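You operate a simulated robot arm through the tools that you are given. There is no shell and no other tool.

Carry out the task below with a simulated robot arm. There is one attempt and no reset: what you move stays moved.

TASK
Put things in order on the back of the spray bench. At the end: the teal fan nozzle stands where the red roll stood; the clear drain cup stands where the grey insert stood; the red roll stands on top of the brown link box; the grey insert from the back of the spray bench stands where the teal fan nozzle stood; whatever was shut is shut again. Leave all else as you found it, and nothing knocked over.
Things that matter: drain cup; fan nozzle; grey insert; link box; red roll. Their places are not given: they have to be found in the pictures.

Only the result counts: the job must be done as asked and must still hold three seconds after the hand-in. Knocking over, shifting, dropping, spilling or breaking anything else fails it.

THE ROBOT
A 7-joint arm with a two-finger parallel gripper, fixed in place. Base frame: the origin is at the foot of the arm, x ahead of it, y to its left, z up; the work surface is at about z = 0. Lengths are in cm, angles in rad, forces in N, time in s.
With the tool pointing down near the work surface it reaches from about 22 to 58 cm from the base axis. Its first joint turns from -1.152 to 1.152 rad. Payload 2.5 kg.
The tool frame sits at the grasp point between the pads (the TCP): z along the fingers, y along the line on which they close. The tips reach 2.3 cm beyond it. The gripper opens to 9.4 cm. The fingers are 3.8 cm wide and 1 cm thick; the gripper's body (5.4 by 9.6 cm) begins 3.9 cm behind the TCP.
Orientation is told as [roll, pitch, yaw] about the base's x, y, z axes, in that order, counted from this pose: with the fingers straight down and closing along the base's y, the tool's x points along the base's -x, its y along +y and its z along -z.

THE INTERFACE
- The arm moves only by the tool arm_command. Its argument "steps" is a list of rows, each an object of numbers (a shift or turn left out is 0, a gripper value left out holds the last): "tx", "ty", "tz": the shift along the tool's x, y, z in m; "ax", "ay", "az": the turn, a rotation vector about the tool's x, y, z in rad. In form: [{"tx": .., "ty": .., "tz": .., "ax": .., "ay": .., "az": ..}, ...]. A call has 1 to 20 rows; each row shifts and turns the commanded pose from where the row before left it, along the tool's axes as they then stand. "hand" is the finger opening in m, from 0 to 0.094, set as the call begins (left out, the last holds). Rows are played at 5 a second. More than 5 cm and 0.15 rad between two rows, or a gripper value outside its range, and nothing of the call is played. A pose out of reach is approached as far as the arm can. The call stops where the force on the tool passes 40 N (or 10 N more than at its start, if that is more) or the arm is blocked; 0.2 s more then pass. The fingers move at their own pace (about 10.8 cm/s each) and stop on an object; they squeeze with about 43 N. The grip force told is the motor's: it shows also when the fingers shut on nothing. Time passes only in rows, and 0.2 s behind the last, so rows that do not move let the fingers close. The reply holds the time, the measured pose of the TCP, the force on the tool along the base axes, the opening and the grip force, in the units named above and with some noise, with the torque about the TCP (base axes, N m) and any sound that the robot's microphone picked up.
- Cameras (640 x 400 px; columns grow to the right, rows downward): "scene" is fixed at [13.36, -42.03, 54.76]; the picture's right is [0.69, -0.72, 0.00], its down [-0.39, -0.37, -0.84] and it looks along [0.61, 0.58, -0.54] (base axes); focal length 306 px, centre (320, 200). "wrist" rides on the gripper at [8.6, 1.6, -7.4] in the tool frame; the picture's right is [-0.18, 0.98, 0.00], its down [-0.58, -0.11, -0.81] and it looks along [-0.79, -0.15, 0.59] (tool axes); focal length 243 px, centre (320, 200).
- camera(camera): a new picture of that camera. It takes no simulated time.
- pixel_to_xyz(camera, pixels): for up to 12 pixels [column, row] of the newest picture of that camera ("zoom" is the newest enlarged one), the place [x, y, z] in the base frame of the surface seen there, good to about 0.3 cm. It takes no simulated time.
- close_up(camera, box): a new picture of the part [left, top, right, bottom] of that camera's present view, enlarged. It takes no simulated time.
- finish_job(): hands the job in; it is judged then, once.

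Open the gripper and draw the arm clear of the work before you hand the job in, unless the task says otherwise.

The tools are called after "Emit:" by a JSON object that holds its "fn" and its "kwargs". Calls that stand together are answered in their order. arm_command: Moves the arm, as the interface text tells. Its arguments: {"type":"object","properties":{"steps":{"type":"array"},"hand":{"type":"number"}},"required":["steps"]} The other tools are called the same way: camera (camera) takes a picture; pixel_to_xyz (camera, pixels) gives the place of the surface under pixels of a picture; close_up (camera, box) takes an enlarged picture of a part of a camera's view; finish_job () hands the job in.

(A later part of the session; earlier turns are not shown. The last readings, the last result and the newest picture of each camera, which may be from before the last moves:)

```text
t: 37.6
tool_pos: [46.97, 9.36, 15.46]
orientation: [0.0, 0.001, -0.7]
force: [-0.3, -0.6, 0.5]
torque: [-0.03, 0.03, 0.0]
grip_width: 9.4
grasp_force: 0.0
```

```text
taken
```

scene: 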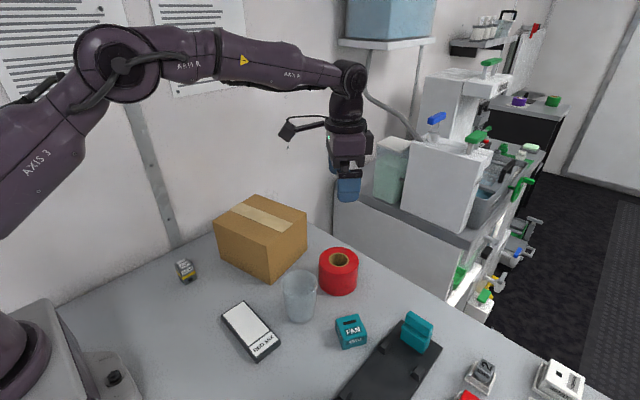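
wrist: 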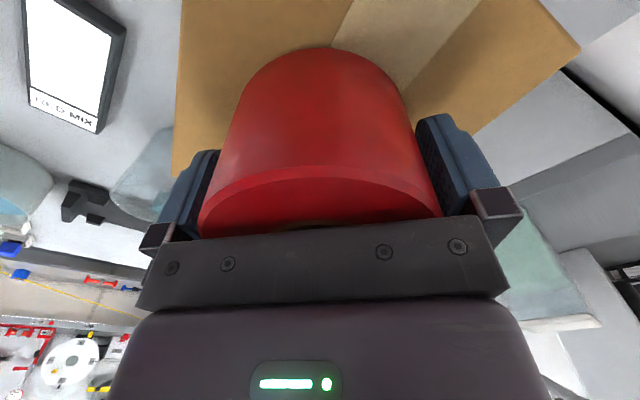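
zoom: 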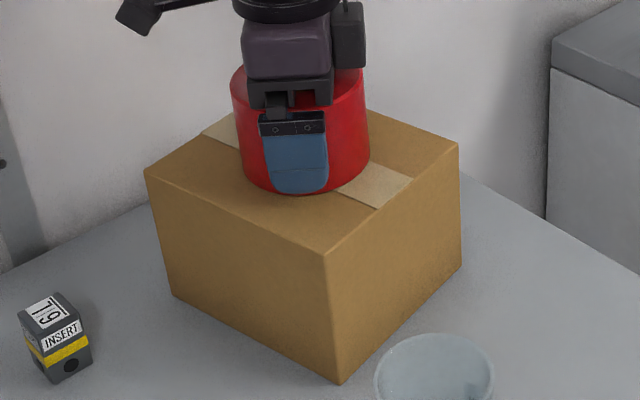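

The roll rests on the box and the box corners haven't moved. I'll raise the open gripper slowly out, watching the force.

Emit:
{"fn": "arm_command", "kwargs": {"steps": [{"tz": -0.003}, {"tz": -0.004}, {"tz": -0.005}, {"tz": -0.006}, {"tz": -0.007}, {"tz": -0.01}, {"tz": -0.01}, {"tz": -0.015}, {"tz": -0.02}, {"tz": -0.02}, {}]}}

Emit:
{"fn": "camera", "kwargs": {"camera": "wrist"}}

Emit:
{"fn": "close_up", "kwargs": {"camera": "scene", "box": [200, 170, 330, 290]}}

```text
t: 40.0
tool_pos: [46.89, 9.32, 25.67]
orientation: [-0.001, 0.001, -0.701]
force: [-1.0, 0.2, -0.7]
torque: [0.01, 0.01, 0.01]
grip_width: 9.39
grasp_force: 0.1
```

```text
taken
```

wrist: 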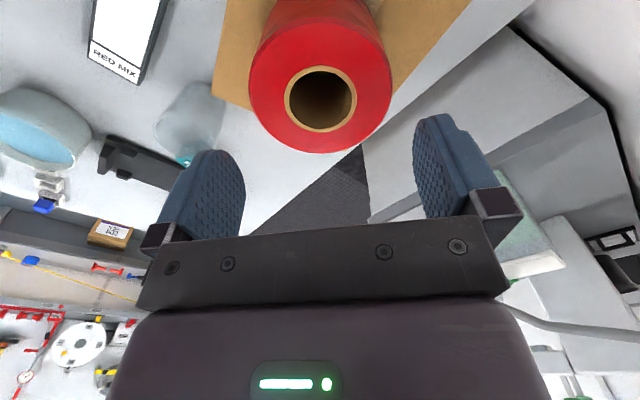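

```text
3.33 times, centred on (265, 230) of scene
```

zoom: 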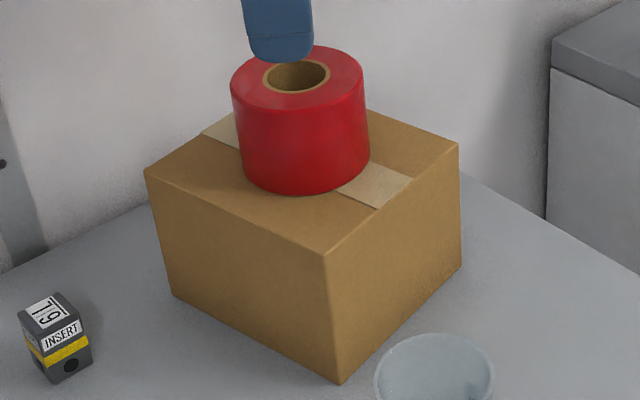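

The red roll stands squarely on the box. Next is the nozzle: I'll move above (43.75, −21.4) and turn the tool to yaw ≈ +1.03, so the fingers line up with its sides and the camera stays clear of the cup.

Emit:
{"fn": "arm_command", "kwargs": {"steps": [{"tx": -0.02174, "ty": -0.03194}, {"tx": -0.02174, "ty": -0.03194}, {"tx": -0.02174, "ty": -0.03194}, {"tx": -0.02174, "ty": -0.03194}, {"tx": -0.02174, "ty": -0.03194}, {"tx": -0.02174, "ty": -0.03194}, {"tx": -0.02174, "ty": -0.03194}, {"tx": -0.02174, "ty": -0.03194}, {"az": -0.144}, {"az": -0.144}, {"az": -0.144}, {"az": -0.144}, {"az": -0.144}, {"az": -0.144}, {"az": -0.144}, {"az": -0.144}, {"az": -0.144}, {"az": -0.144}, {"az": -0.144}, {"az": -0.144}]}}

Emit:
{"fn": "camera", "kwargs": {"camera": "wrist"}}

Emit:
{"fn": "close_up", "kwargs": {"camera": "wrist", "box": [220, 0, 420, 110]}}

Emit:
{"fn": "camera", "kwargs": {"camera": "scene"}}

```text
t: 44.2
tool_pos: [43.79, -21.28, 25.69]
orientation: [-0.001, -0.002, 1.029]
force: [1.1, -0.5, 0.7]
torque: [-0.04, 0.02, 0.01]
grip_width: 9.41
grasp_force: 0.0
```

```text
taken
```

wrist: 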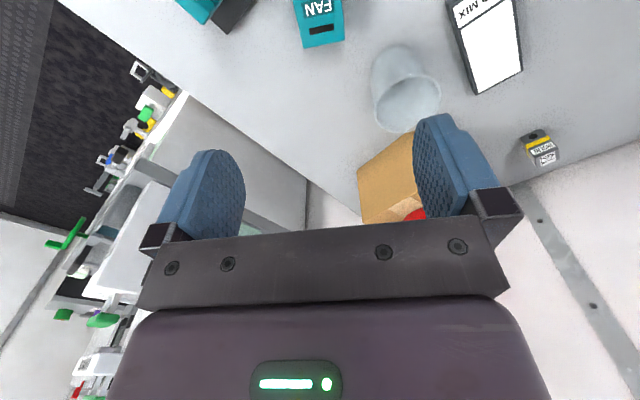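

```text
3.20 times, centred on (320, 55) of wrist
```

zoom: 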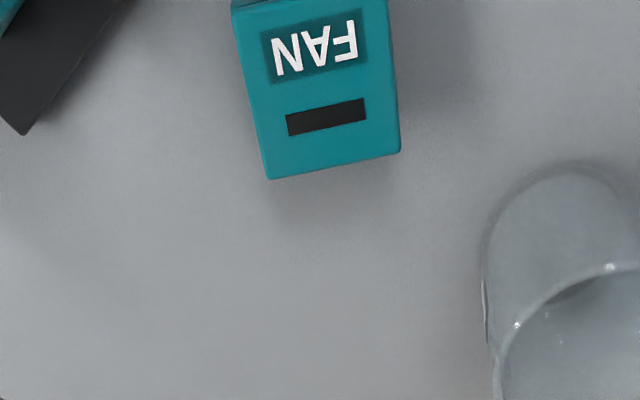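

```text
taken
```

scene: 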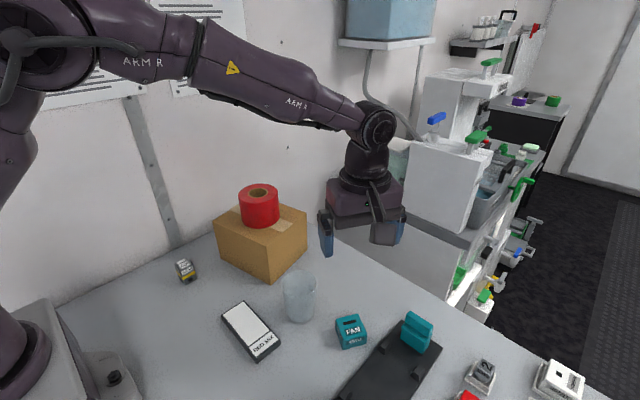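

The nozzle's far edge runs along the tool's closing line (slope −0.21 as expected), so yaw 1.03 is right. I'll come down to z≈15 and measure the whole nozzle.

Emit:
{"fn": "arm_command", "kwargs": {"steps": [{"tz": 0.02}, {"tz": 0.02}, {"tz": 0.02}, {"tz": 0.02}, {"tz": 0.02}, {"tz": 0.007}, {}]}}

Emit:
{"fn": "close_up", "kwargs": {"camera": "wrist", "box": [220, 20, 420, 140]}}

Emit:
{"fn": "pixel_to_xyz", "kwargs": {"camera": "zoom", "pixels": [[280, 120], [380, 100], [330, 110], [300, 60], [380, 50], [330, 170], [250, 60], [290, 190], [420, 140], [340, 30], [240, 150], [340, 150]]}}

```text
t: 45.8
tool_pos: [43.72, -21.33, 14.83]
orientation: [-0.001, 0.0, 1.03]
force: [-0.7, 0.4, 0.2]
torque: [-0.04, -0.01, -0.04]
grip_width: 9.39
grasp_force: 0.1
```

```text
3.20 times, centred on (320, 80) of wrist
```

zoom: 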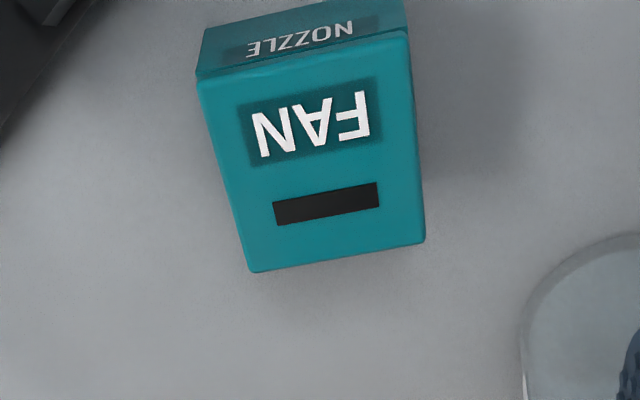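

```text
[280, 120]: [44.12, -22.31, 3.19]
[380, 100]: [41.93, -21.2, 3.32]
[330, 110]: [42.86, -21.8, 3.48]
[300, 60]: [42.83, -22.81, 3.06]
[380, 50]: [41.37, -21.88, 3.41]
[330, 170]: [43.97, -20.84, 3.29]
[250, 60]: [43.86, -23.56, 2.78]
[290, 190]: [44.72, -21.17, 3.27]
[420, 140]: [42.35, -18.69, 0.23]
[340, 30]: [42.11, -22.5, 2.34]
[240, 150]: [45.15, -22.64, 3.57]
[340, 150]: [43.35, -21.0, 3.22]
```

The nozzle's top face measures about 4.7×4.7, with its centre 0.4 cm along −tool x from the TCP, so the nozzle spot is about (44.0, −21.05). I'll narrow the opening to 7 cm, centre on it and go down.

Emit:
{"fn": "arm_command", "kwargs": {"steps": [{"tx": -0.004, "ty": -0.0006}, {"tz": 0.015}, {"tz": 0.015}, {"tz": 0.015}, {"tz": 0.015}, {"tz": 0.01}, {"tz": 0.005}, {}], "hand": 0.07}}

Emit:
{"fn": "camera", "kwargs": {"camera": "wrist"}}

Emit:
{"fn": "close_up", "kwargs": {"camera": "scene", "box": [290, 260, 430, 380]}}

```text
t: 47.6
tool_pos: [44.06, -21.0, 7.41]
orientation: [-0.001, 0.0, 1.027]
force: [-0.3, -0.4, 0.6]
torque: [-0.01, -0.01, -0.05]
grip_width: 6.99
grasp_force: 0.0
```

```text
taken
```

wrist: 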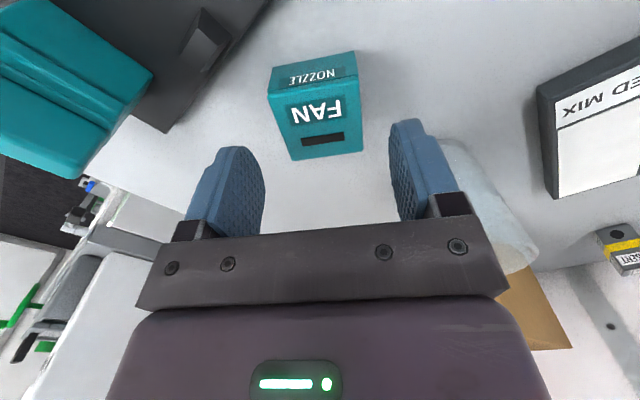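

```text
3.33 times, centred on (360, 320) of scene
```

zoom: 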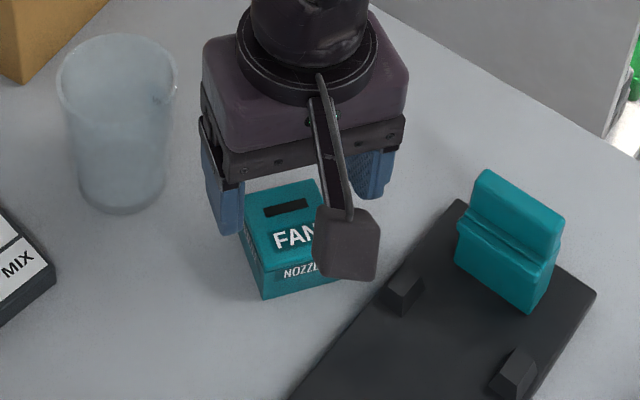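

The fingers bracket the nozzle evenly and the camera clears the tray and the teal block. I'll go down 4.6 cm.

Emit:
{"fn": "arm_command", "kwargs": {"steps": [{"tz": 0.008}, {"tz": 0.008}, {"tz": 0.008}, {"tz": 0.008}, {"tz": 0.006}, {"tz": 0.005}, {"tz": 0.003}, {}]}}

Emit:
{"fn": "camera", "kwargs": {"camera": "wrist"}}

```text
t: 49.4
tool_pos: [44.05, -20.97, 2.79]
orientation: [-0.001, 0.0, 1.027]
force: [0.0, 0.3, -0.2]
torque: [0.03, 0.0, -0.02]
grip_width: 7.01
grasp_force: 0.1
```

```text
taken
```

wrist: 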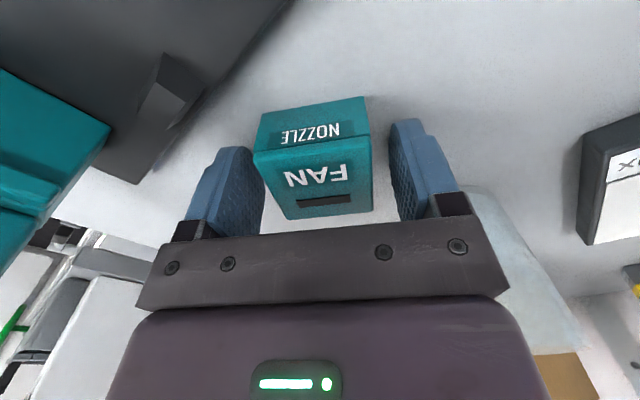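

The nozzle sits between the pads at z≈2.8. I'll close fully with a wait, then lift slowly.

Emit:
{"fn": "arm_command", "kwargs": {"steps": [{}, {}, {}, {}, {}, {}, {}], "hand": 0.0}}

Emit:
{"fn": "arm_command", "kwargs": {"steps": [{"tz": -0.001}, {"tz": -0.001}, {"tz": -0.002}, {"tz": -0.002}, {"tz": -0.002}, {"tz": -0.002}, {}]}}

Emit:
{"fn": "camera", "kwargs": {"camera": "wrist"}}

Emit:
{"fn": "close_up", "kwargs": {"camera": "scene", "box": [290, 260, 430, 380]}}

```text
t: 51.0
tool_pos: [44.05, -20.9, 2.69]
orientation: [0.001, 0.0, 1.029]
force: [0.4, -1.0, 0.1]
torque: [0.02, 0.01, -0.01]
grip_width: 4.7
grasp_force: 42.7
```

```text
t: 52.6
tool_pos: [43.97, -20.96, 3.89]
orientation: [0.0, -0.001, 1.028]
force: [0.3, -0.3, -0.3]
torque: [0.0, -0.01, -0.01]
grip_width: 4.7
grasp_force: 43.5
```

```text
taken
```

wrist: 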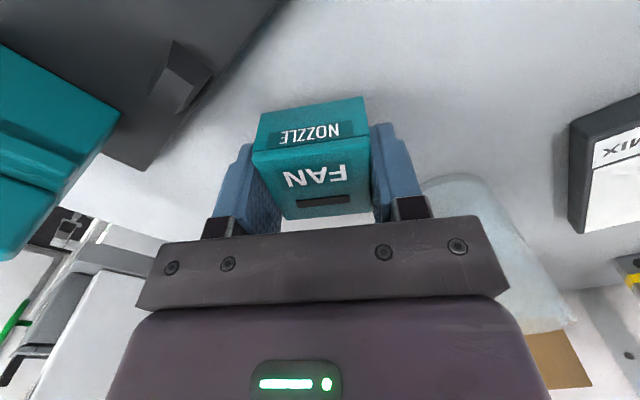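

```text
3.33 times, centred on (360, 320) of scene
```

zoom: 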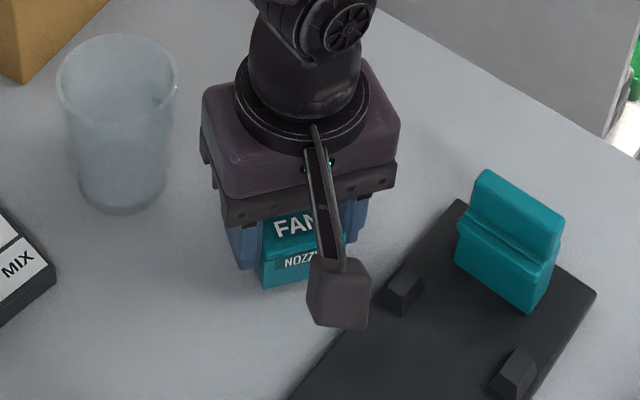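

The nozzle is gripped (4.7 cm) and lifted cleanly. I'll raise it to z≈14, above the cup's rim.

Emit:
{"fn": "arm_command", "kwargs": {"steps": [{"tz": -0.003}, {"tz": -0.005}, {"tz": -0.006}, {"tz": -0.006}, {"tz": -0.006}, {"tz": -0.006}, {"tz": -0.006}, {"tz": -0.006}, {"tz": -0.006}, {"tz": -0.006}, {"tz": -0.006}, {"tz": -0.006}, {"tz": -0.006}, {"tz": -0.006}, {"tz": -0.006}, {"tz": -0.006}, {"tz": -0.006}, {"tz": -0.003}, {}]}}

Emit:
{"fn": "arm_command", "kwargs": {"steps": [{"tx": -0.004, "ty": -0.0006}, {"tx": -0.008, "ty": -0.0012}, {"tx": -0.0104, "ty": -0.0015}, {"tx": -0.0104, "ty": -0.0015}, {"tx": -0.0104, "ty": -0.0015}, {"tx": -0.0104, "ty": -0.0015}, {"tx": -0.0104, "ty": -0.0015}, {"tx": -0.0104, "ty": -0.0016}, {"tx": -0.0104, "ty": -0.0016}, {"tx": -0.0104, "ty": -0.0016}, {"tx": -0.0104, "ty": -0.0016}, {"tx": -0.0104, "ty": -0.0016}, {"tx": -0.0104, "ty": -0.0016}, {"tx": -0.0084, "ty": -0.0012}, {"tx": -0.0056, "ty": -0.0008}, {}]}}

Emit:
{"fn": "camera", "kwargs": {"camera": "wrist"}}

Emit:
{"fn": "camera", "kwargs": {"camera": "scene"}}

```text
t: 56.6
tool_pos: [43.99, -21.03, 13.8]
orientation: [-0.001, 0.001, 1.027]
force: [0.1, -0.3, 0.0]
torque: [0.01, 0.01, 0.02]
grip_width: 4.69
grasp_force: 42.7
```

```text
t: 60.0
tool_pos: [53.03, -10.0, 13.72]
orientation: [0.0, 0.0, 1.028]
force: [-0.7, 1.3, -0.8]
torque: [0.02, 0.02, -0.01]
grip_width: 4.7
grasp_force: 43.0
```

```text
taken
```

wrist: 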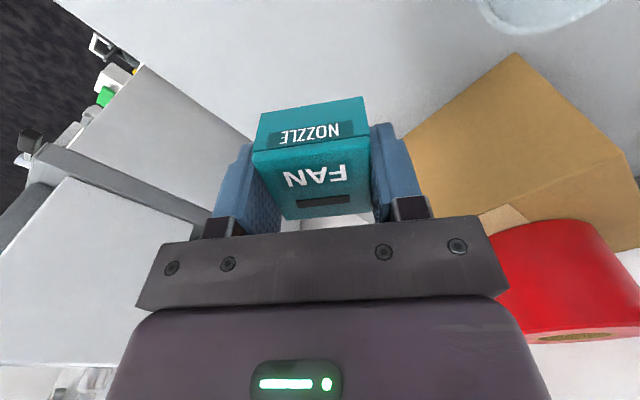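

```text
taken
```

scene: 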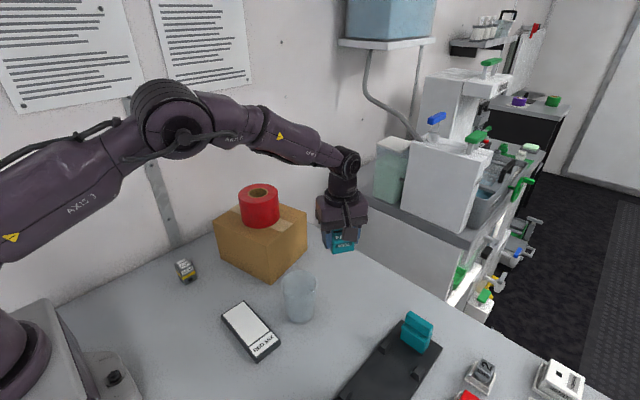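

The nozzle hangs over the roll's old spot (53.03, −10.0). I'll lower it 10.4 cm, then feel for the bench.

Emit:
{"fn": "arm_command", "kwargs": {"steps": [{"tz": 0.004}, {"tz": 0.008}, {"tz": 0.008}, {"tz": 0.008}, {"tz": 0.008}, {"tz": 0.008}, {"tz": 0.008}, {"tz": 0.008}, {"tz": 0.008}, {"tz": 0.008}, {"tz": 0.008}, {"tz": 0.008}, {"tz": 0.006}, {"tz": 0.004}, {"tz": 0.002}, {}]}}

Emit:
{"fn": "arm_command", "kwargs": {"steps": [{"tz": 0.001}, {"tz": 0.001}, {"tz": 0.001}, {}]}}

Emit:
{"fn": "arm_command", "kwargs": {"steps": [{"tz": 0.001}, {}]}}

Emit:
{"fn": "close_up", "kwargs": {"camera": "scene", "box": [280, 220, 400, 310]}}

```text
t: 63.4
tool_pos: [53.08, -10.11, 3.39]
orientation: [0.0, 0.002, 1.028]
force: [0.4, 0.1, -0.3]
torque: [-0.01, -0.05, 0.0]
grip_width: 4.7
grasp_force: 42.9
```

```text
t: 64.4
tool_pos: [53.02, -10.02, 3.19]
orientation: [-0.001, 0.0, 1.028]
force: [0.0, -0.3, -0.6]
torque: [-0.01, 0.0, 0.0]
grip_width: 4.69
grasp_force: 42.7
```

```text
t: 65.0
tool_pos: [52.99, -9.98, 3.06]
orientation: [0.001, 0.001, 1.028]
force: [0.3, -0.2, -0.1]
torque: [-0.01, -0.02, -0.03]
grip_width: 4.73
grasp_force: 42.9
```

```text
4.44 times, centred on (340, 265) of scene
```

zoom: 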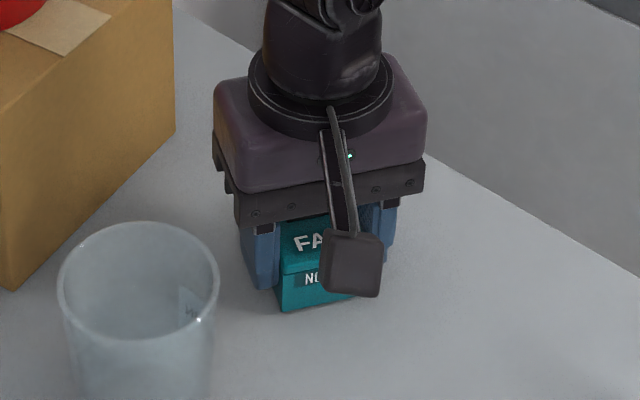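

The TCP is at 3.06 and there's no contact yet; contact is expected near 2.75. I'll keep going in 1 mm steps.

Emit:
{"fn": "arm_command", "kwargs": {"steps": [{"tz": 0.001}, {}]}}

Emit:
{"fn": "arm_command", "kwargs": {"steps": [{"tz": 0.001}, {}]}}

Emit:
{"fn": "arm_command", "kwargs": {"steps": [{"tz": 0.001}, {}]}}

```text
t: 65.6
tool_pos: [53.05, -9.95, 2.9]
orientation: [0.0, 0.002, 1.027]
force: [0.1, -0.5, 0.4]
torque: [-0.05, -0.03, -0.01]
grip_width: 4.7
grasp_force: 43.0
```

```text
t: 66.2
tool_pos: [53.05, -10.09, 2.81]
orientation: [0.0, -0.002, 1.028]
force: [0.5, 0.3, -0.2]
torque: [-0.01, -0.01, 0.01]
grip_width: 4.71
grasp_force: 42.9
```

```text
t: 66.8
tool_pos: [53.01, -10.18, 2.66]
orientation: [-0.002, 0.0, 1.028]
force: [-0.7, 0.2, -0.2]
torque: [0.05, 0.0, 0.02]
grip_width: 4.7
grasp_force: 43.0
```

It's now at the grip height. One or two more 1 mm steps should bring the contact.

Emit:
{"fn": "arm_command", "kwargs": {"steps": [{"tz": 0.001}, {}]}}

Emit:
{"fn": "close_up", "kwargs": {"camera": "scene", "box": [310, 235, 380, 300]}}

```text
t: 67.4
tool_pos: [53.11, -9.96, 2.77]
orientation: [-0.002, 0.0, 1.028]
force: [-3.0, 0.0, 9.9]
torque: [-0.16, 0.28, -0.05]
grip_width: 4.72
grasp_force: 42.8
```

```text
6.15 times, centred on (345, 268) of scene
```

zoom: 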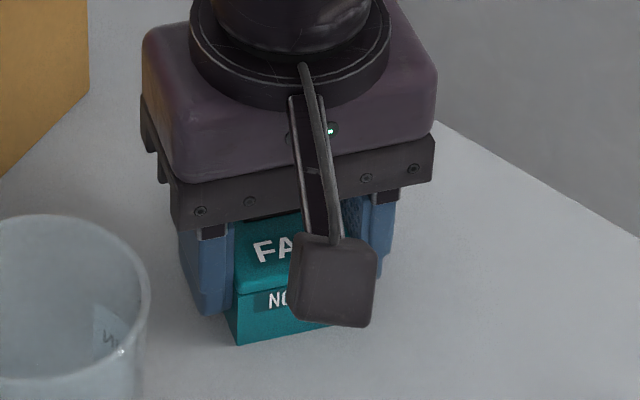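

Contact shows at 9.9 N, so the nozzle stands on the bench. I'll open to 7 cm and rise straight up.

Emit:
{"fn": "arm_command", "kwargs": {"steps": [{}, {}, {}], "hand": 0.07}}

Emit:
{"fn": "arm_command", "kwargs": {"steps": [{"tz": -0.004}, {"tz": -0.006}, {"tz": -0.008}, {"tz": -0.01}, {"tz": -0.015}, {"tz": -0.02}, {"tz": -0.025}, {"tz": -0.025}, {"tz": -0.025}, {"tz": -0.025}, {}]}}

Emit:
{"fn": "camera", "kwargs": {"camera": "scene"}}

Emit:
{"fn": "camera", "kwargs": {"camera": "wrist"}}

Emit:
{"fn": "close_up", "kwargs": {"camera": "scene", "box": [310, 235, 380, 300]}}

Emit:
{"fn": "pixel_to_xyz", "kwargs": {"camera": "zoom", "pixels": [[280, 240], [300, 230], [260, 250], [320, 240], [300, 260], [280, 220]]}}

```text
t: 68.2
tool_pos: [53.09, -9.98, 2.68]
orientation: [0.0, 0.0, 1.029]
force: [0.4, 0.1, -0.5]
torque: [-0.01, 0.0, 0.03]
grip_width: 6.99
grasp_force: 0.1
```

```text
t: 70.6
tool_pos: [53.05, -9.94, 19.04]
orientation: [-0.001, -0.001, 1.029]
force: [-0.2, 0.2, -0.1]
torque: [0.02, 0.03, -0.01]
grip_width: 7.0
grasp_force: 0.1
```

```text
taken
```

scene: 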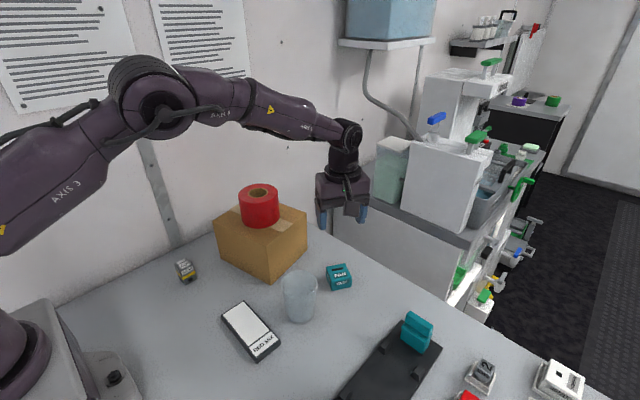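

```text
taken
```

wrist: 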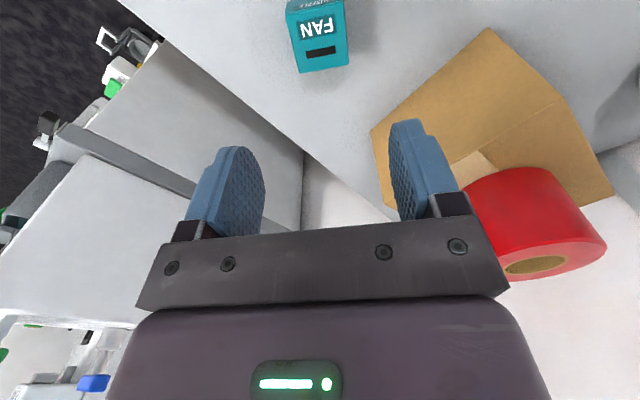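

```text
6.15 times, centred on (345, 268) of scene
```

zoom: 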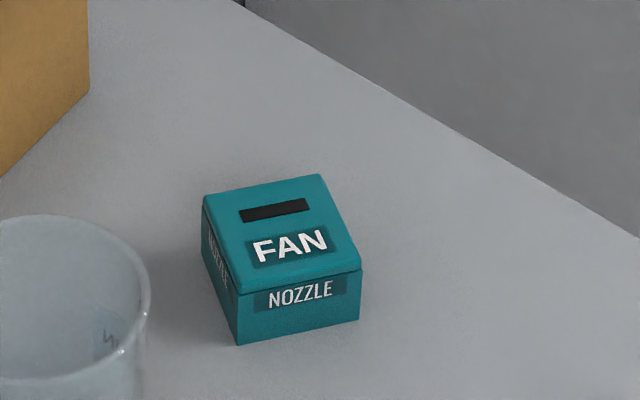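

```text
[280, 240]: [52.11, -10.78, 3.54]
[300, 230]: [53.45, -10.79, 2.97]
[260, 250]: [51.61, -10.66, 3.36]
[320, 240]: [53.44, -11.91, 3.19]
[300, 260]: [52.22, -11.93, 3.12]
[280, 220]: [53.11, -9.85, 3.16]
```

The nozzle stands upright on the roll's old spot. Next is the insert: I'll rise to z≈30 so I pass well clear of the roll on the box, move above (28.85, 15.5), and turn back to yaw 0.

Emit:
{"fn": "arm_command", "kwargs": {"steps": [{"tz": -0.0275}, {"tz": -0.0275}, {"tz": -0.0275}, {"tz": -0.0275}, {"tx": -0.01038, "ty": 0.0376}, {"tx": -0.01038, "ty": 0.0376}, {"tx": -0.01038, "ty": 0.0376}, {"tx": -0.01038, "ty": 0.0376}, {"tx": -0.01038, "ty": 0.0376}, {"tx": -0.01038, "ty": 0.0376}, {"tx": -0.01038, "ty": 0.0376}, {"tx": -0.01038, "ty": 0.0376}, {"tx": -0.01038, "ty": 0.0376}, {"az": 0.1471}, {"az": 0.1471}, {"az": 0.1471}, {"az": 0.1471}, {"az": 0.1471}, {"az": 0.1471}, {"az": 0.1471}]}}

Emit:
{"fn": "camera", "kwargs": {"camera": "wrist"}}

Emit:
{"fn": "camera", "kwargs": {"camera": "scene"}}

```text
t: 74.8
tool_pos: [28.94, 15.35, 29.91]
orientation: [0.001, 0.0, -0.002]
force: [-0.8, 0.2, -0.5]
torque: [0.02, 0.02, 0.01]
grip_width: 6.96
grasp_force: 0.1
```

```text
taken
```

wrist: 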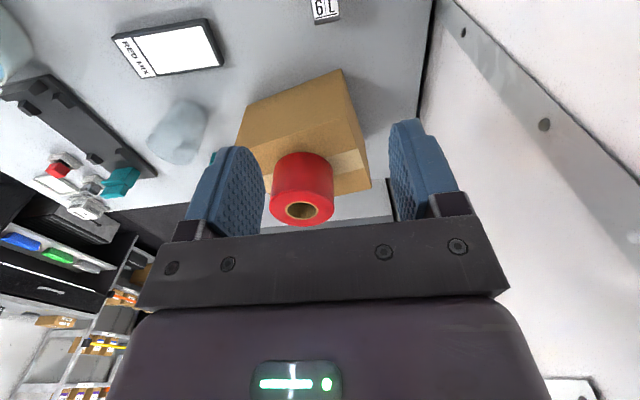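

```text
taken
```

scene: 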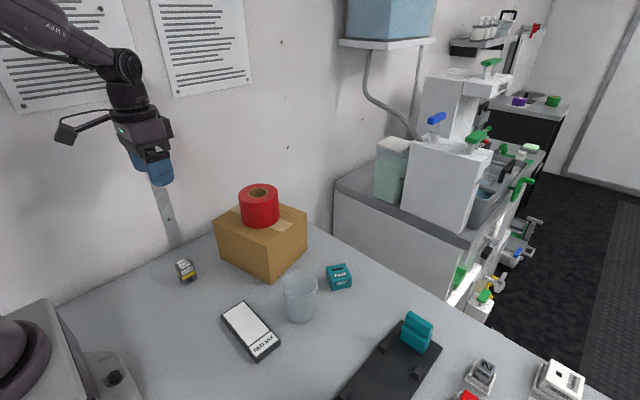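

The insert's top shows at (325,8) in the wrist view, near the axis. I'll go down to z≈16.5 and measure it.

Emit:
{"fn": "arm_command", "kwargs": {"steps": [{"tz": 0.025}, {"tz": 0.025}, {"tz": 0.025}, {"tz": 0.025}, {"tz": 0.02}, {"tz": 0.014}, {}]}}

Emit:
{"fn": "close_up", "kwargs": {"camera": "wrist", "box": [220, 20, 420, 140]}}

Emit:
{"fn": "pixel_to_xyz", "kwargs": {"camera": "zoom", "pixels": [[300, 100], [340, 100], [320, 130], [360, 130], [320, 160], [350, 160], [330, 60], [330, 30], [340, 200], [300, 130], [370, 100], [340, 120]]}}

```text
t: 76.4
tool_pos: [28.94, 15.44, 16.41]
orientation: [0.0, 0.001, -0.001]
force: [-0.5, -0.2, -0.6]
torque: [0.0, 0.02, -0.02]
grip_width: 7.0
grasp_force: 0.0
```

```text
3.20 times, centred on (320, 80) of wrist
```

zoom: 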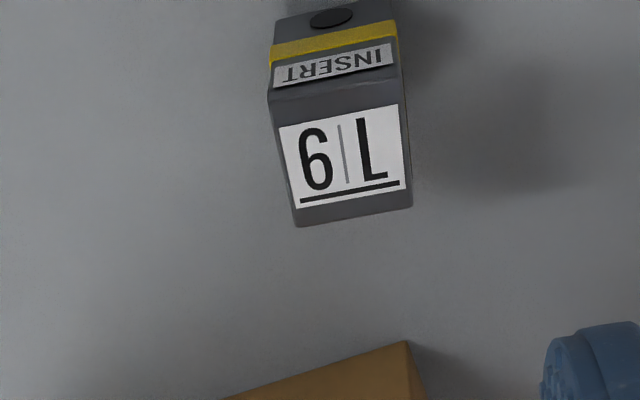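

```text
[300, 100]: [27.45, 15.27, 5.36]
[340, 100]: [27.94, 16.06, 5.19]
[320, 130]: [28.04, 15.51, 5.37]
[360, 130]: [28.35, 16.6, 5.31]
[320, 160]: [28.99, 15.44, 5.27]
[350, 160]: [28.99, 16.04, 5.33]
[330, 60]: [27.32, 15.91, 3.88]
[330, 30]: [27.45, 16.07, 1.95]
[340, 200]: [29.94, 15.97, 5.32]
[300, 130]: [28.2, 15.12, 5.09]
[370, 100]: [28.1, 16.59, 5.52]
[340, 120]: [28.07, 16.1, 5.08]
```

The insert's top is at z≈5.3, aligned with the tool, centred 0.6 cm toward +y; so its spot is (28.94, 16.0). I'll shift 0.6 cm, narrow to 5.5 cm and go down.

Emit:
{"fn": "arm_command", "kwargs": {"steps": [{"ty": 0.006}, {"tz": 0.015}, {"tz": 0.015}, {"tz": 0.015}, {"tz": 0.015}, {"tz": 0.012}, {}], "hand": 0.055}}

Emit:
{"fn": "camera", "kwargs": {"camera": "wrist"}}

Emit:
{"fn": "close_up", "kwargs": {"camera": "scene", "box": [120, 200, 250, 310]}}

```text
t: 78.0
tool_pos: [28.97, 16.14, 9.41]
orientation: [-0.001, 0.0, -0.003]
force: [-0.4, -0.7, 0.7]
torque: [0.02, -0.01, 0.0]
grip_width: 5.49
grasp_force: 0.0
```

```text
taken
```

wrist: 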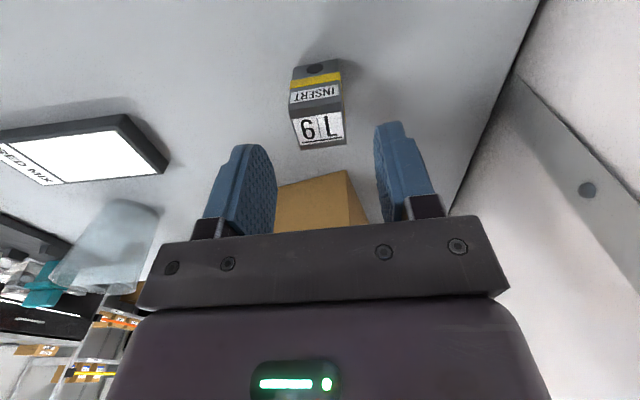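

```text
3.64 times, centred on (185, 255) of scene
```

zoom: 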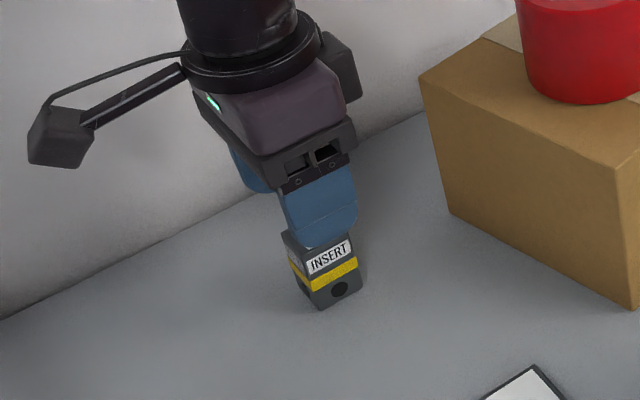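

The insert lies centred between the fingers (columns 291–346). I'll go down to z≈3.2, close fully, wait, and lift slowly.

Emit:
{"fn": "arm_command", "kwargs": {"steps": [{"tz": 0.01}, {"tz": 0.01}, {"tz": 0.01}, {"tz": 0.01}, {"tz": 0.008}, {"tz": 0.008}, {"tz": 0.006}, {}]}}

Emit:
{"fn": "arm_command", "kwargs": {"steps": [{}, {}, {}, {}, {}, {}, {}], "hand": 0.0}}

Emit:
{"fn": "arm_command", "kwargs": {"steps": [{"tz": -0.001}, {"tz": -0.001}, {"tz": -0.002}, {"tz": -0.002}, {"tz": -0.002}, {"tz": -0.002}, {}]}}

Emit:
{"fn": "camera", "kwargs": {"camera": "wrist"}}

Emit:
{"fn": "close_up", "kwargs": {"camera": "scene", "box": [120, 200, 250, 310]}}

```text
t: 79.8
tool_pos: [28.93, 16.0, 3.16]
orientation: [0.001, 0.0, 0.0]
force: [0.8, 0.5, -1.3]
torque: [-0.02, 0.02, 0.02]
grip_width: 5.48
grasp_force: 0.1
```

```text
t: 81.4
tool_pos: [28.98, 16.09, 3.23]
orientation: [0.001, -0.002, -0.002]
force: [-0.2, -0.9, -0.1]
torque: [-0.02, 0.03, -0.02]
grip_width: 2.97
grasp_force: 43.0
```

```text
t: 83.0
tool_pos: [28.99, 16.07, 4.11]
orientation: [0.001, -0.001, -0.001]
force: [0.4, 0.1, -1.0]
torque: [-0.03, 0.04, 0.03]
grip_width: 2.94
grasp_force: 42.6
```

```text
taken
```

wrist: 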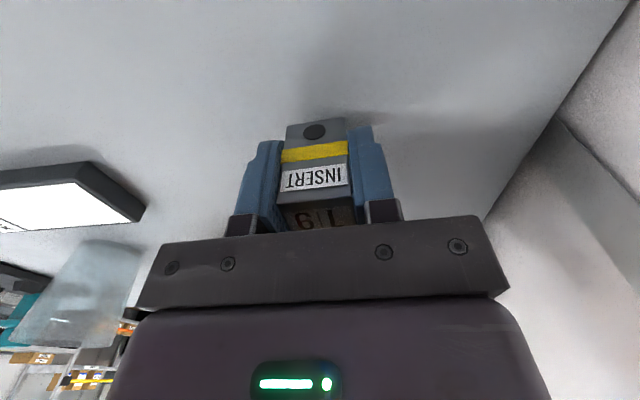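

```text
3.64 times, centred on (185, 255) of scene
```

zoom: 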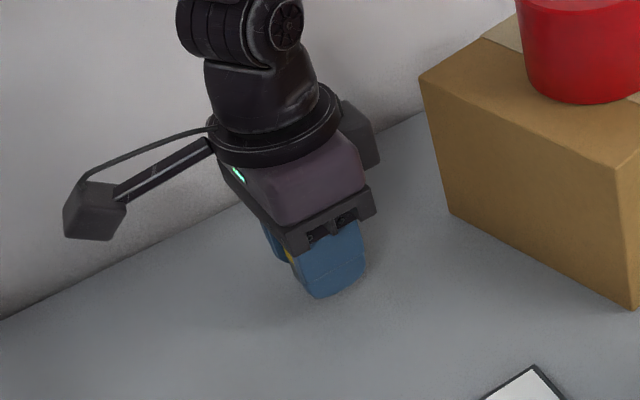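

The insert is held (2.95 cm) and lifted. I'll raise it to z≈20 and carry it over to the nozzle's old spot (44.03, −20.96), passing well above the cup.

Emit:
{"fn": "arm_command", "kwargs": {"steps": [{"tz": -0.004}, {"tz": -0.006}, {"tz": -0.008}, {"tz": -0.01}, {"tz": -0.01}, {"tz": -0.01}, {"tz": -0.01}, {"tz": -0.01}, {"tz": -0.01}, {"tz": -0.01}, {"tz": -0.01}, {"tz": -0.01}, {"tz": -0.01}, {"tz": -0.01}, {"tz": -0.01}, {"tz": -0.01}, {"tz": -0.008}, {"tz": -0.003}, {}]}}

Emit:
{"fn": "arm_command", "kwargs": {"steps": [{"tx": -0.004, "ty": -0.01}, {"tx": -0.0078, "ty": -0.019}, {"tx": -0.0078, "ty": -0.0192}, {"tx": -0.0078, "ty": -0.0192}, {"tx": -0.0078, "ty": -0.0192}, {"tx": -0.0078, "ty": -0.0192}, {"tx": -0.0078, "ty": -0.0192}, {"tx": -0.0078, "ty": -0.0192}, {"tx": -0.0078, "ty": -0.0192}, {"tx": -0.0078, "ty": -0.0192}, {"tx": -0.0078, "ty": -0.0192}, {"tx": -0.0078, "ty": -0.0192}, {"tx": -0.0078, "ty": -0.0192}, {"tx": -0.0078, "ty": -0.0192}, {"tx": -0.0078, "ty": -0.0192}, {"tx": -0.0078, "ty": -0.0192}, {"tx": -0.0078, "ty": -0.0192}, {"tx": -0.0078, "ty": -0.0192}, {"tx": -0.0078, "ty": -0.019}, {"tx": -0.0062, "ty": -0.0148}]}}

Emit:
{"fn": "camera", "kwargs": {"camera": "wrist"}}

Emit:
{"fn": "camera", "kwargs": {"camera": "scene"}}

```text
t: 87.0
tool_pos: [28.93, 15.9, 19.99]
orientation: [-0.001, -0.001, 0.0]
force: [0.0, 0.8, -0.8]
torque: [0.0, 0.0, -0.04]
grip_width: 2.97
grasp_force: 43.5
```

```text
t: 91.2
tool_pos: [43.91, -21.02, 20.03]
orientation: [-0.001, 0.0, -0.002]
force: [0.0, -0.5, -0.9]
torque: [0.03, 0.0, -0.02]
grip_width: 2.94
grasp_force: 43.1
```

```text
taken
```

wrist: 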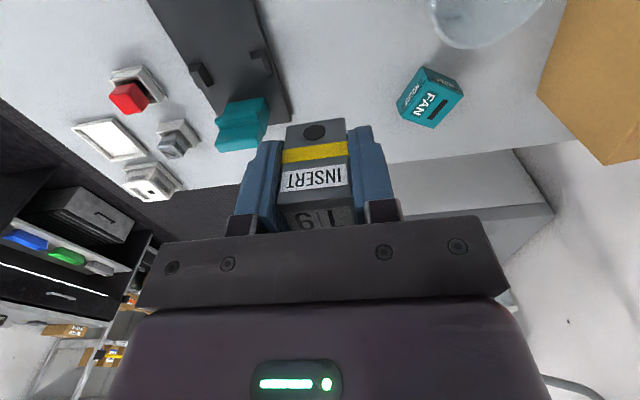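

```text
taken
```

scene: 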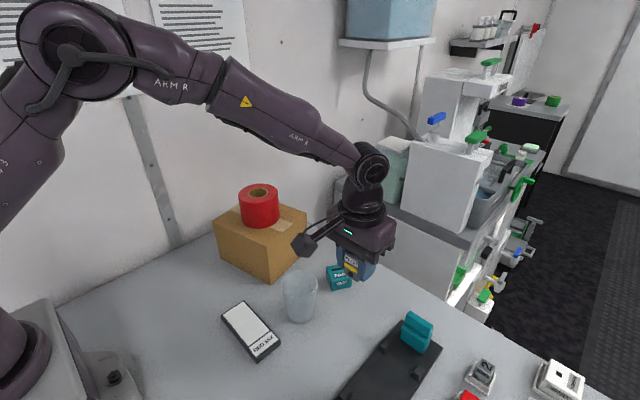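

It's above the nozzle's old spot at (43.95, −21.0) with clear space around. I'll lower it 16.3 cm, then feel for the bench.

Emit:
{"fn": "arm_command", "kwargs": {"steps": [{"tz": 0.005}, {"tz": 0.008}, {"tz": 0.009}, {"tz": 0.009}, {"tz": 0.009}, {"tz": 0.009}, {"tz": 0.009}, {"tz": 0.009}, {"tz": 0.009}, {"tz": 0.009}, {"tz": 0.009}, {"tz": 0.009}, {"tz": 0.009}, {"tz": 0.009}, {"tz": 0.009}, {"tz": 0.009}, {"tz": 0.009}, {"tz": 0.008}, {"tz": 0.005}, {"tz": 0.002}]}}

Emit:
{"fn": "close_up", "kwargs": {"camera": "scene", "box": [290, 260, 430, 380]}}

Emit:
{"fn": "arm_command", "kwargs": {"steps": [{"tz": 0.001}, {}]}}

Emit:
{"fn": "arm_command", "kwargs": {"steps": [{"tz": 0.001}, {}]}}

```text
t: 95.4
tool_pos: [43.88, -21.06, 3.71]
orientation: [0.0, -0.001, -0.001]
force: [-0.9, -0.9, -0.7]
torque: [-0.02, 0.01, 0.0]
grip_width: 2.97
grasp_force: 42.6
```

```text
3.33 times, centred on (360, 320) of scene
```

zoom: 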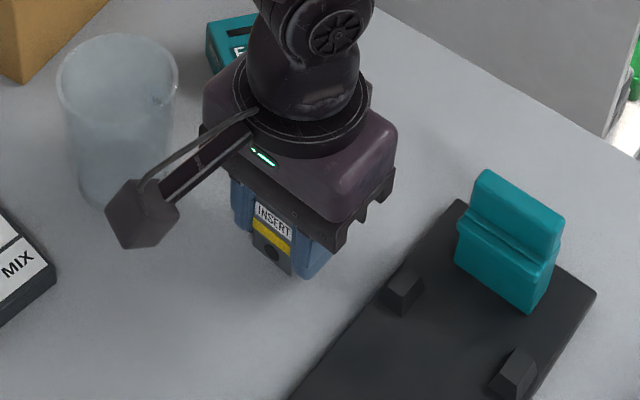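

```text
t: 96.0
tool_pos: [43.83, -21.06, 3.59]
orientation: [0.001, 0.0, -0.001]
force: [-0.2, -0.3, -0.9]
torque: [0.0, -0.01, 0.02]
grip_width: 2.97
grasp_force: 43.2
```

```text
t: 96.6
tool_pos: [43.81, -21.04, 3.35]
orientation: [0.001, 0.001, -0.002]
force: [-0.8, -1.0, -1.8]
torque: [0.01, 0.02, -0.04]
grip_width: 2.95
grasp_force: 42.8
```

There's no contact yet at about 3.4. I'll continue in 1 mm steps, with a 1 mm correction toward +x.

Emit:
{"fn": "arm_command", "kwargs": {"steps": [{"tx": -0.001, "tz": 0.001}, {}]}}

Emit:
{"fn": "arm_command", "kwargs": {"steps": [{"tz": 0.001}, {}]}}

Emit:
{"fn": "arm_command", "kwargs": {"steps": [{"tz": 0.001}, {}]}}

```text
t: 97.2
tool_pos: [43.96, -21.0, 3.41]
orientation: [0.002, -0.001, -0.001]
force: [0.4, 0.5, -1.2]
torque: [-0.03, 0.02, 0.03]
grip_width: 2.95
grasp_force: 43.3
```

```text
t: 97.8
tool_pos: [43.97, -21.08, 3.38]
orientation: [0.0, 0.0, -0.001]
force: [-0.2, -0.8, -1.7]
torque: [-0.01, 0.01, 0.01]
grip_width: 2.99
grasp_force: 43.2
```

```text
t: 98.4
tool_pos: [43.92, -21.01, 3.22]
orientation: [0.0, 0.0, 0.0]
force: [-0.3, 0.0, -1.3]
torque: [0.0, 0.02, 0.01]
grip_width: 2.95
grasp_force: 42.7
```

Still hanging at z≈3.2, which is about the grip height. I'll take the next 1 mm steps one by one.

Emit:
{"fn": "arm_command", "kwargs": {"steps": [{"tz": 0.001}, {}]}}

```text
t: 99.0
tool_pos: [44.03, -20.82, 3.09]
orientation: [0.0, 0.0, -0.001]
force: [-0.1, 0.6, 0.6]
torque: [0.01, 0.0, 0.06]
grip_width: 2.99
grasp_force: 43.1
```

The weight is coming off (from −1.3 to +0.6 N). One more half-step will confirm contact.

Emit:
{"fn": "arm_command", "kwargs": {"steps": [{"tz": 0.0007}, {}]}}

Emit:
{"fn": "close_up", "kwargs": {"camera": "scene", "box": [320, 290, 390, 350]}}

```text
t: 99.6
tool_pos: [43.97, -21.05, 3.07]
orientation: [0.0, -0.002, -0.001]
force: [-3.4, 2.4, 11.5]
torque: [0.09, 0.14, 0.01]
grip_width: 2.94
grasp_force: 43.5
```

```text
6.67 times, centred on (355, 320) of scene
```

zoom: 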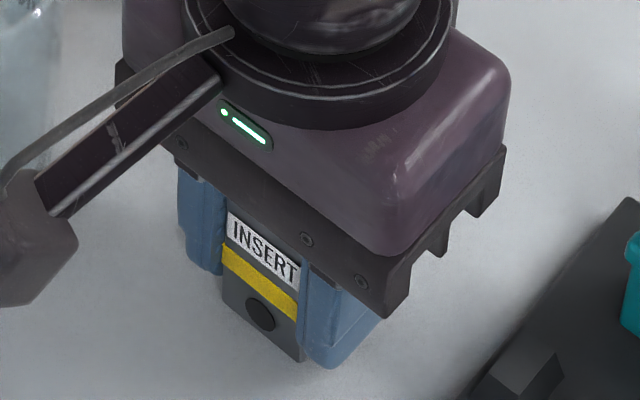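

The insert is on the bench (11.5 N). I'll open to 5.5 cm and rise straight up.

Emit:
{"fn": "arm_command", "kwargs": {"steps": [{}, {}, {}], "hand": 0.055}}

Emit:
{"fn": "arm_command", "kwargs": {"steps": [{"tz": -0.003}, {"tz": -0.005}, {"tz": -0.007}, {"tz": -0.01}, {"tz": -0.015}, {"tz": -0.02}, {"tz": -0.025}, {"tz": -0.025}, {"tz": -0.025}, {"tz": -0.025}, {}]}}

Emit:
{"fn": "camera", "kwargs": {"camera": "scene"}}

Emit:
{"fn": "camera", "kwargs": {"camera": "wrist"}}

Emit:
{"fn": "close_up", "kwargs": {"camera": "scene", "box": [270, 260, 390, 350]}}

```text
t: 100.4
tool_pos: [43.99, -21.04, 3.1]
orientation: [0.0, 0.0, -0.003]
force: [-0.7, 0.3, -0.5]
torque: [0.02, 0.0, -0.02]
grip_width: 5.51
grasp_force: 0.1
```

```text
t: 102.8
tool_pos: [43.83, -20.88, 19.17]
orientation: [-0.001, 0.001, -0.001]
force: [-0.2, 0.9, 0.1]
torque: [-0.01, 0.04, -0.03]
grip_width: 5.52
grasp_force: 0.1
```

```text
taken
```

scene: 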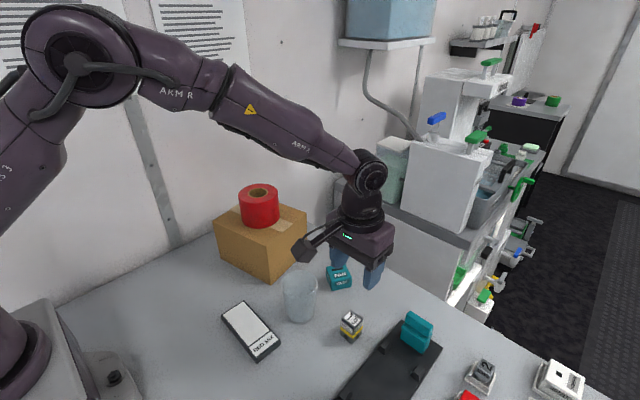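

```text
taken
```

wrist: 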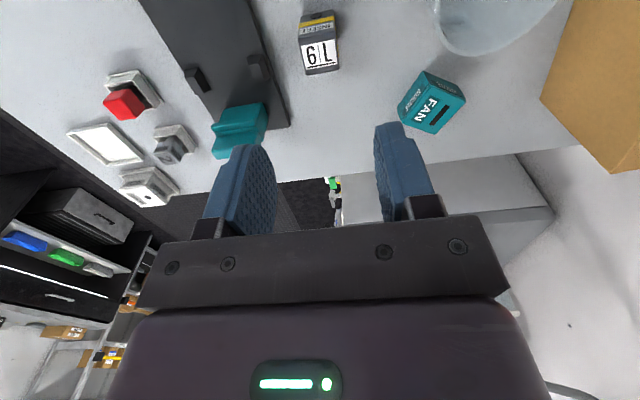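

```text
4.44 times, centred on (330, 305) of scene
```

zoom: 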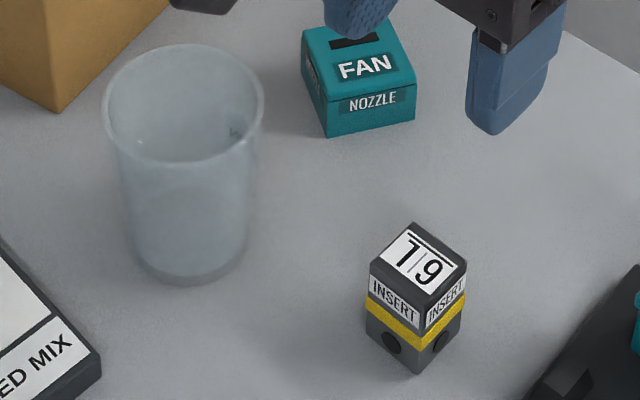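

The insert stands upright where the nozzle stood. Now the cup: I'll move above (40.65, −10.4), open fully and measure it with the wrist camera.

Emit:
{"fn": "arm_command", "kwargs": {"steps": [{"tx": 0.00825, "ty": 0.0264}, {"tx": 0.00825, "ty": 0.0264}, {"tx": 0.00825, "ty": 0.0264}, {"tx": 0.00825, "ty": 0.0264}, {}], "hand": 0.094}}

Emit:
{"fn": "camera", "kwargs": {"camera": "wrist"}}

Emit:
{"fn": "close_up", "kwargs": {"camera": "wrist", "box": [200, 0, 440, 140]}}

Emit:
{"fn": "camera", "kwargs": {"camera": "scene"}}

```text
t: 104.0
tool_pos: [40.62, -10.33, 18.95]
orientation: [0.001, 0.002, -0.002]
force: [0.1, 0.0, -0.1]
torque: [0.01, 0.0, 0.0]
grip_width: 9.42
grasp_force: 0.1
```

```text
taken
```

wrist: 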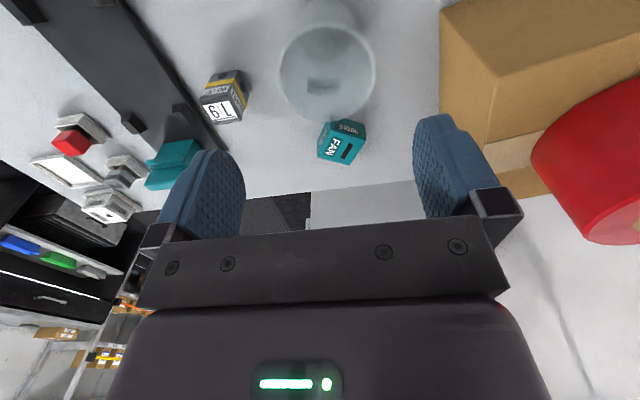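

```text
2.67 times, centred on (320, 70) of wrist
```

zoom: 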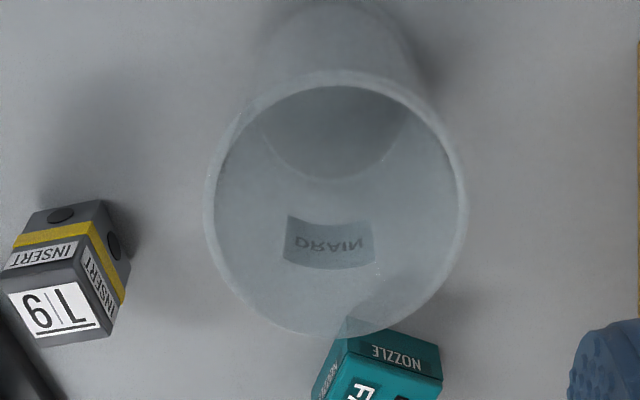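

```text
taken
```

scene: 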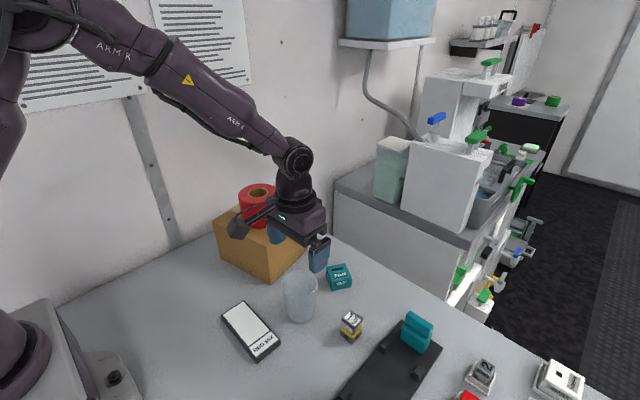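

The cup's rim is centred at zoom (336.5,203.5), i.e. 0.42 cm toward +y and 0.3 cm toward +x from the TCP, with a rim diameter of about 6.95. I'll correct and come down to just above the rim.

Emit:
{"fn": "arm_command", "kwargs": {"steps": [{"tx": -0.003, "ty": 0.0042}, {"tz": 0.015}, {"tz": 0.015}, {"tz": 0.015}, {"tz": 0.015}, {}]}}

Emit:
{"fn": "camera", "kwargs": {"camera": "wrist"}}

Emit:
{"fn": "close_up", "kwargs": {"camera": "scene", "box": [230, 220, 370, 340]}}

Emit:
{"fn": "close_up", "kwargs": {"camera": "wrist", "box": [160, 30, 480, 230]}}

```text
t: 105.4
tool_pos: [41.01, -9.93, 12.9]
orientation: [0.001, 0.0, -0.002]
force: [-0.2, 0.9, -0.1]
torque: [0.0, 0.01, -0.01]
grip_width: 9.39
grasp_force: 0.0
```

```text
taken
```

wrist: 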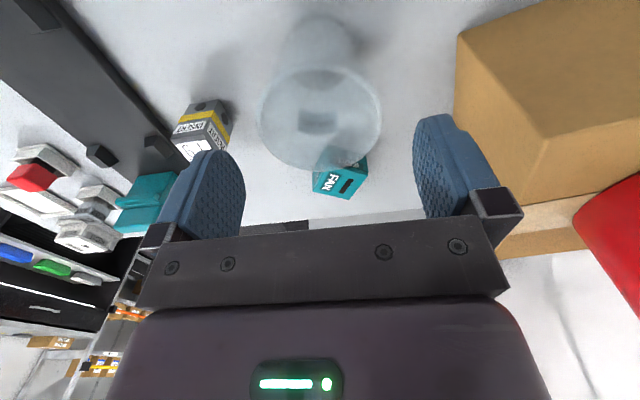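

```text
3.33 times, centred on (300, 280) of scene
```

zoom: 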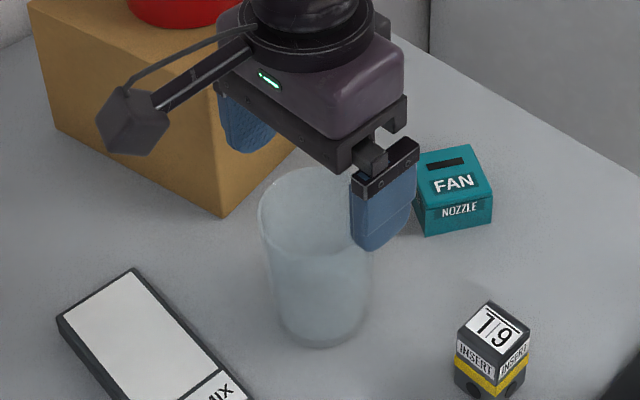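

```text
2.00 times, centred on (320, 130) of wrist
```

zoom: 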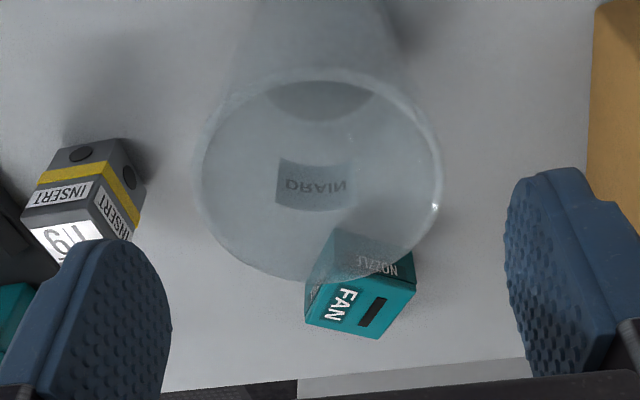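

The rim is centred between the fingers (columns 197–441 in the zoom, middle ≈ 319). I'll descend around the cup to z≈6.2, keeping the palm above the rim.

Emit:
{"fn": "arm_command", "kwargs": {"steps": [{"tz": 0.008}, {"tz": 0.008}, {"tz": 0.008}, {"tz": 0.008}, {"tz": 0.008}, {"tz": 0.008}, {"tz": 0.008}, {"tz": 0.007}, {"tz": 0.004}, {}]}}

Emit:
{"fn": "camera", "kwargs": {"camera": "wrist"}}

Emit:
{"fn": "close_up", "kwargs": {"camera": "scene", "box": [230, 220, 370, 340]}}

```text
t: 107.6
tool_pos: [41.04, -9.98, 6.37]
orientation: [0.0, 0.0, -0.002]
force: [-0.4, -0.1, 0.5]
torque: [0.02, -0.03, 0.02]
grip_width: 9.41
grasp_force: 0.1
```

```text
taken
```

wrist: 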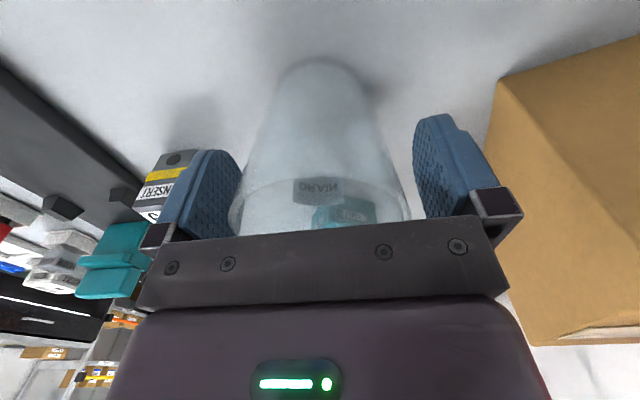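

```text
3.33 times, centred on (300, 280) of scene
```

zoom: 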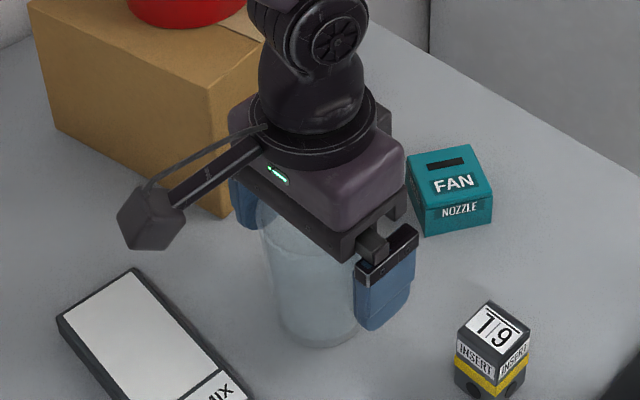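

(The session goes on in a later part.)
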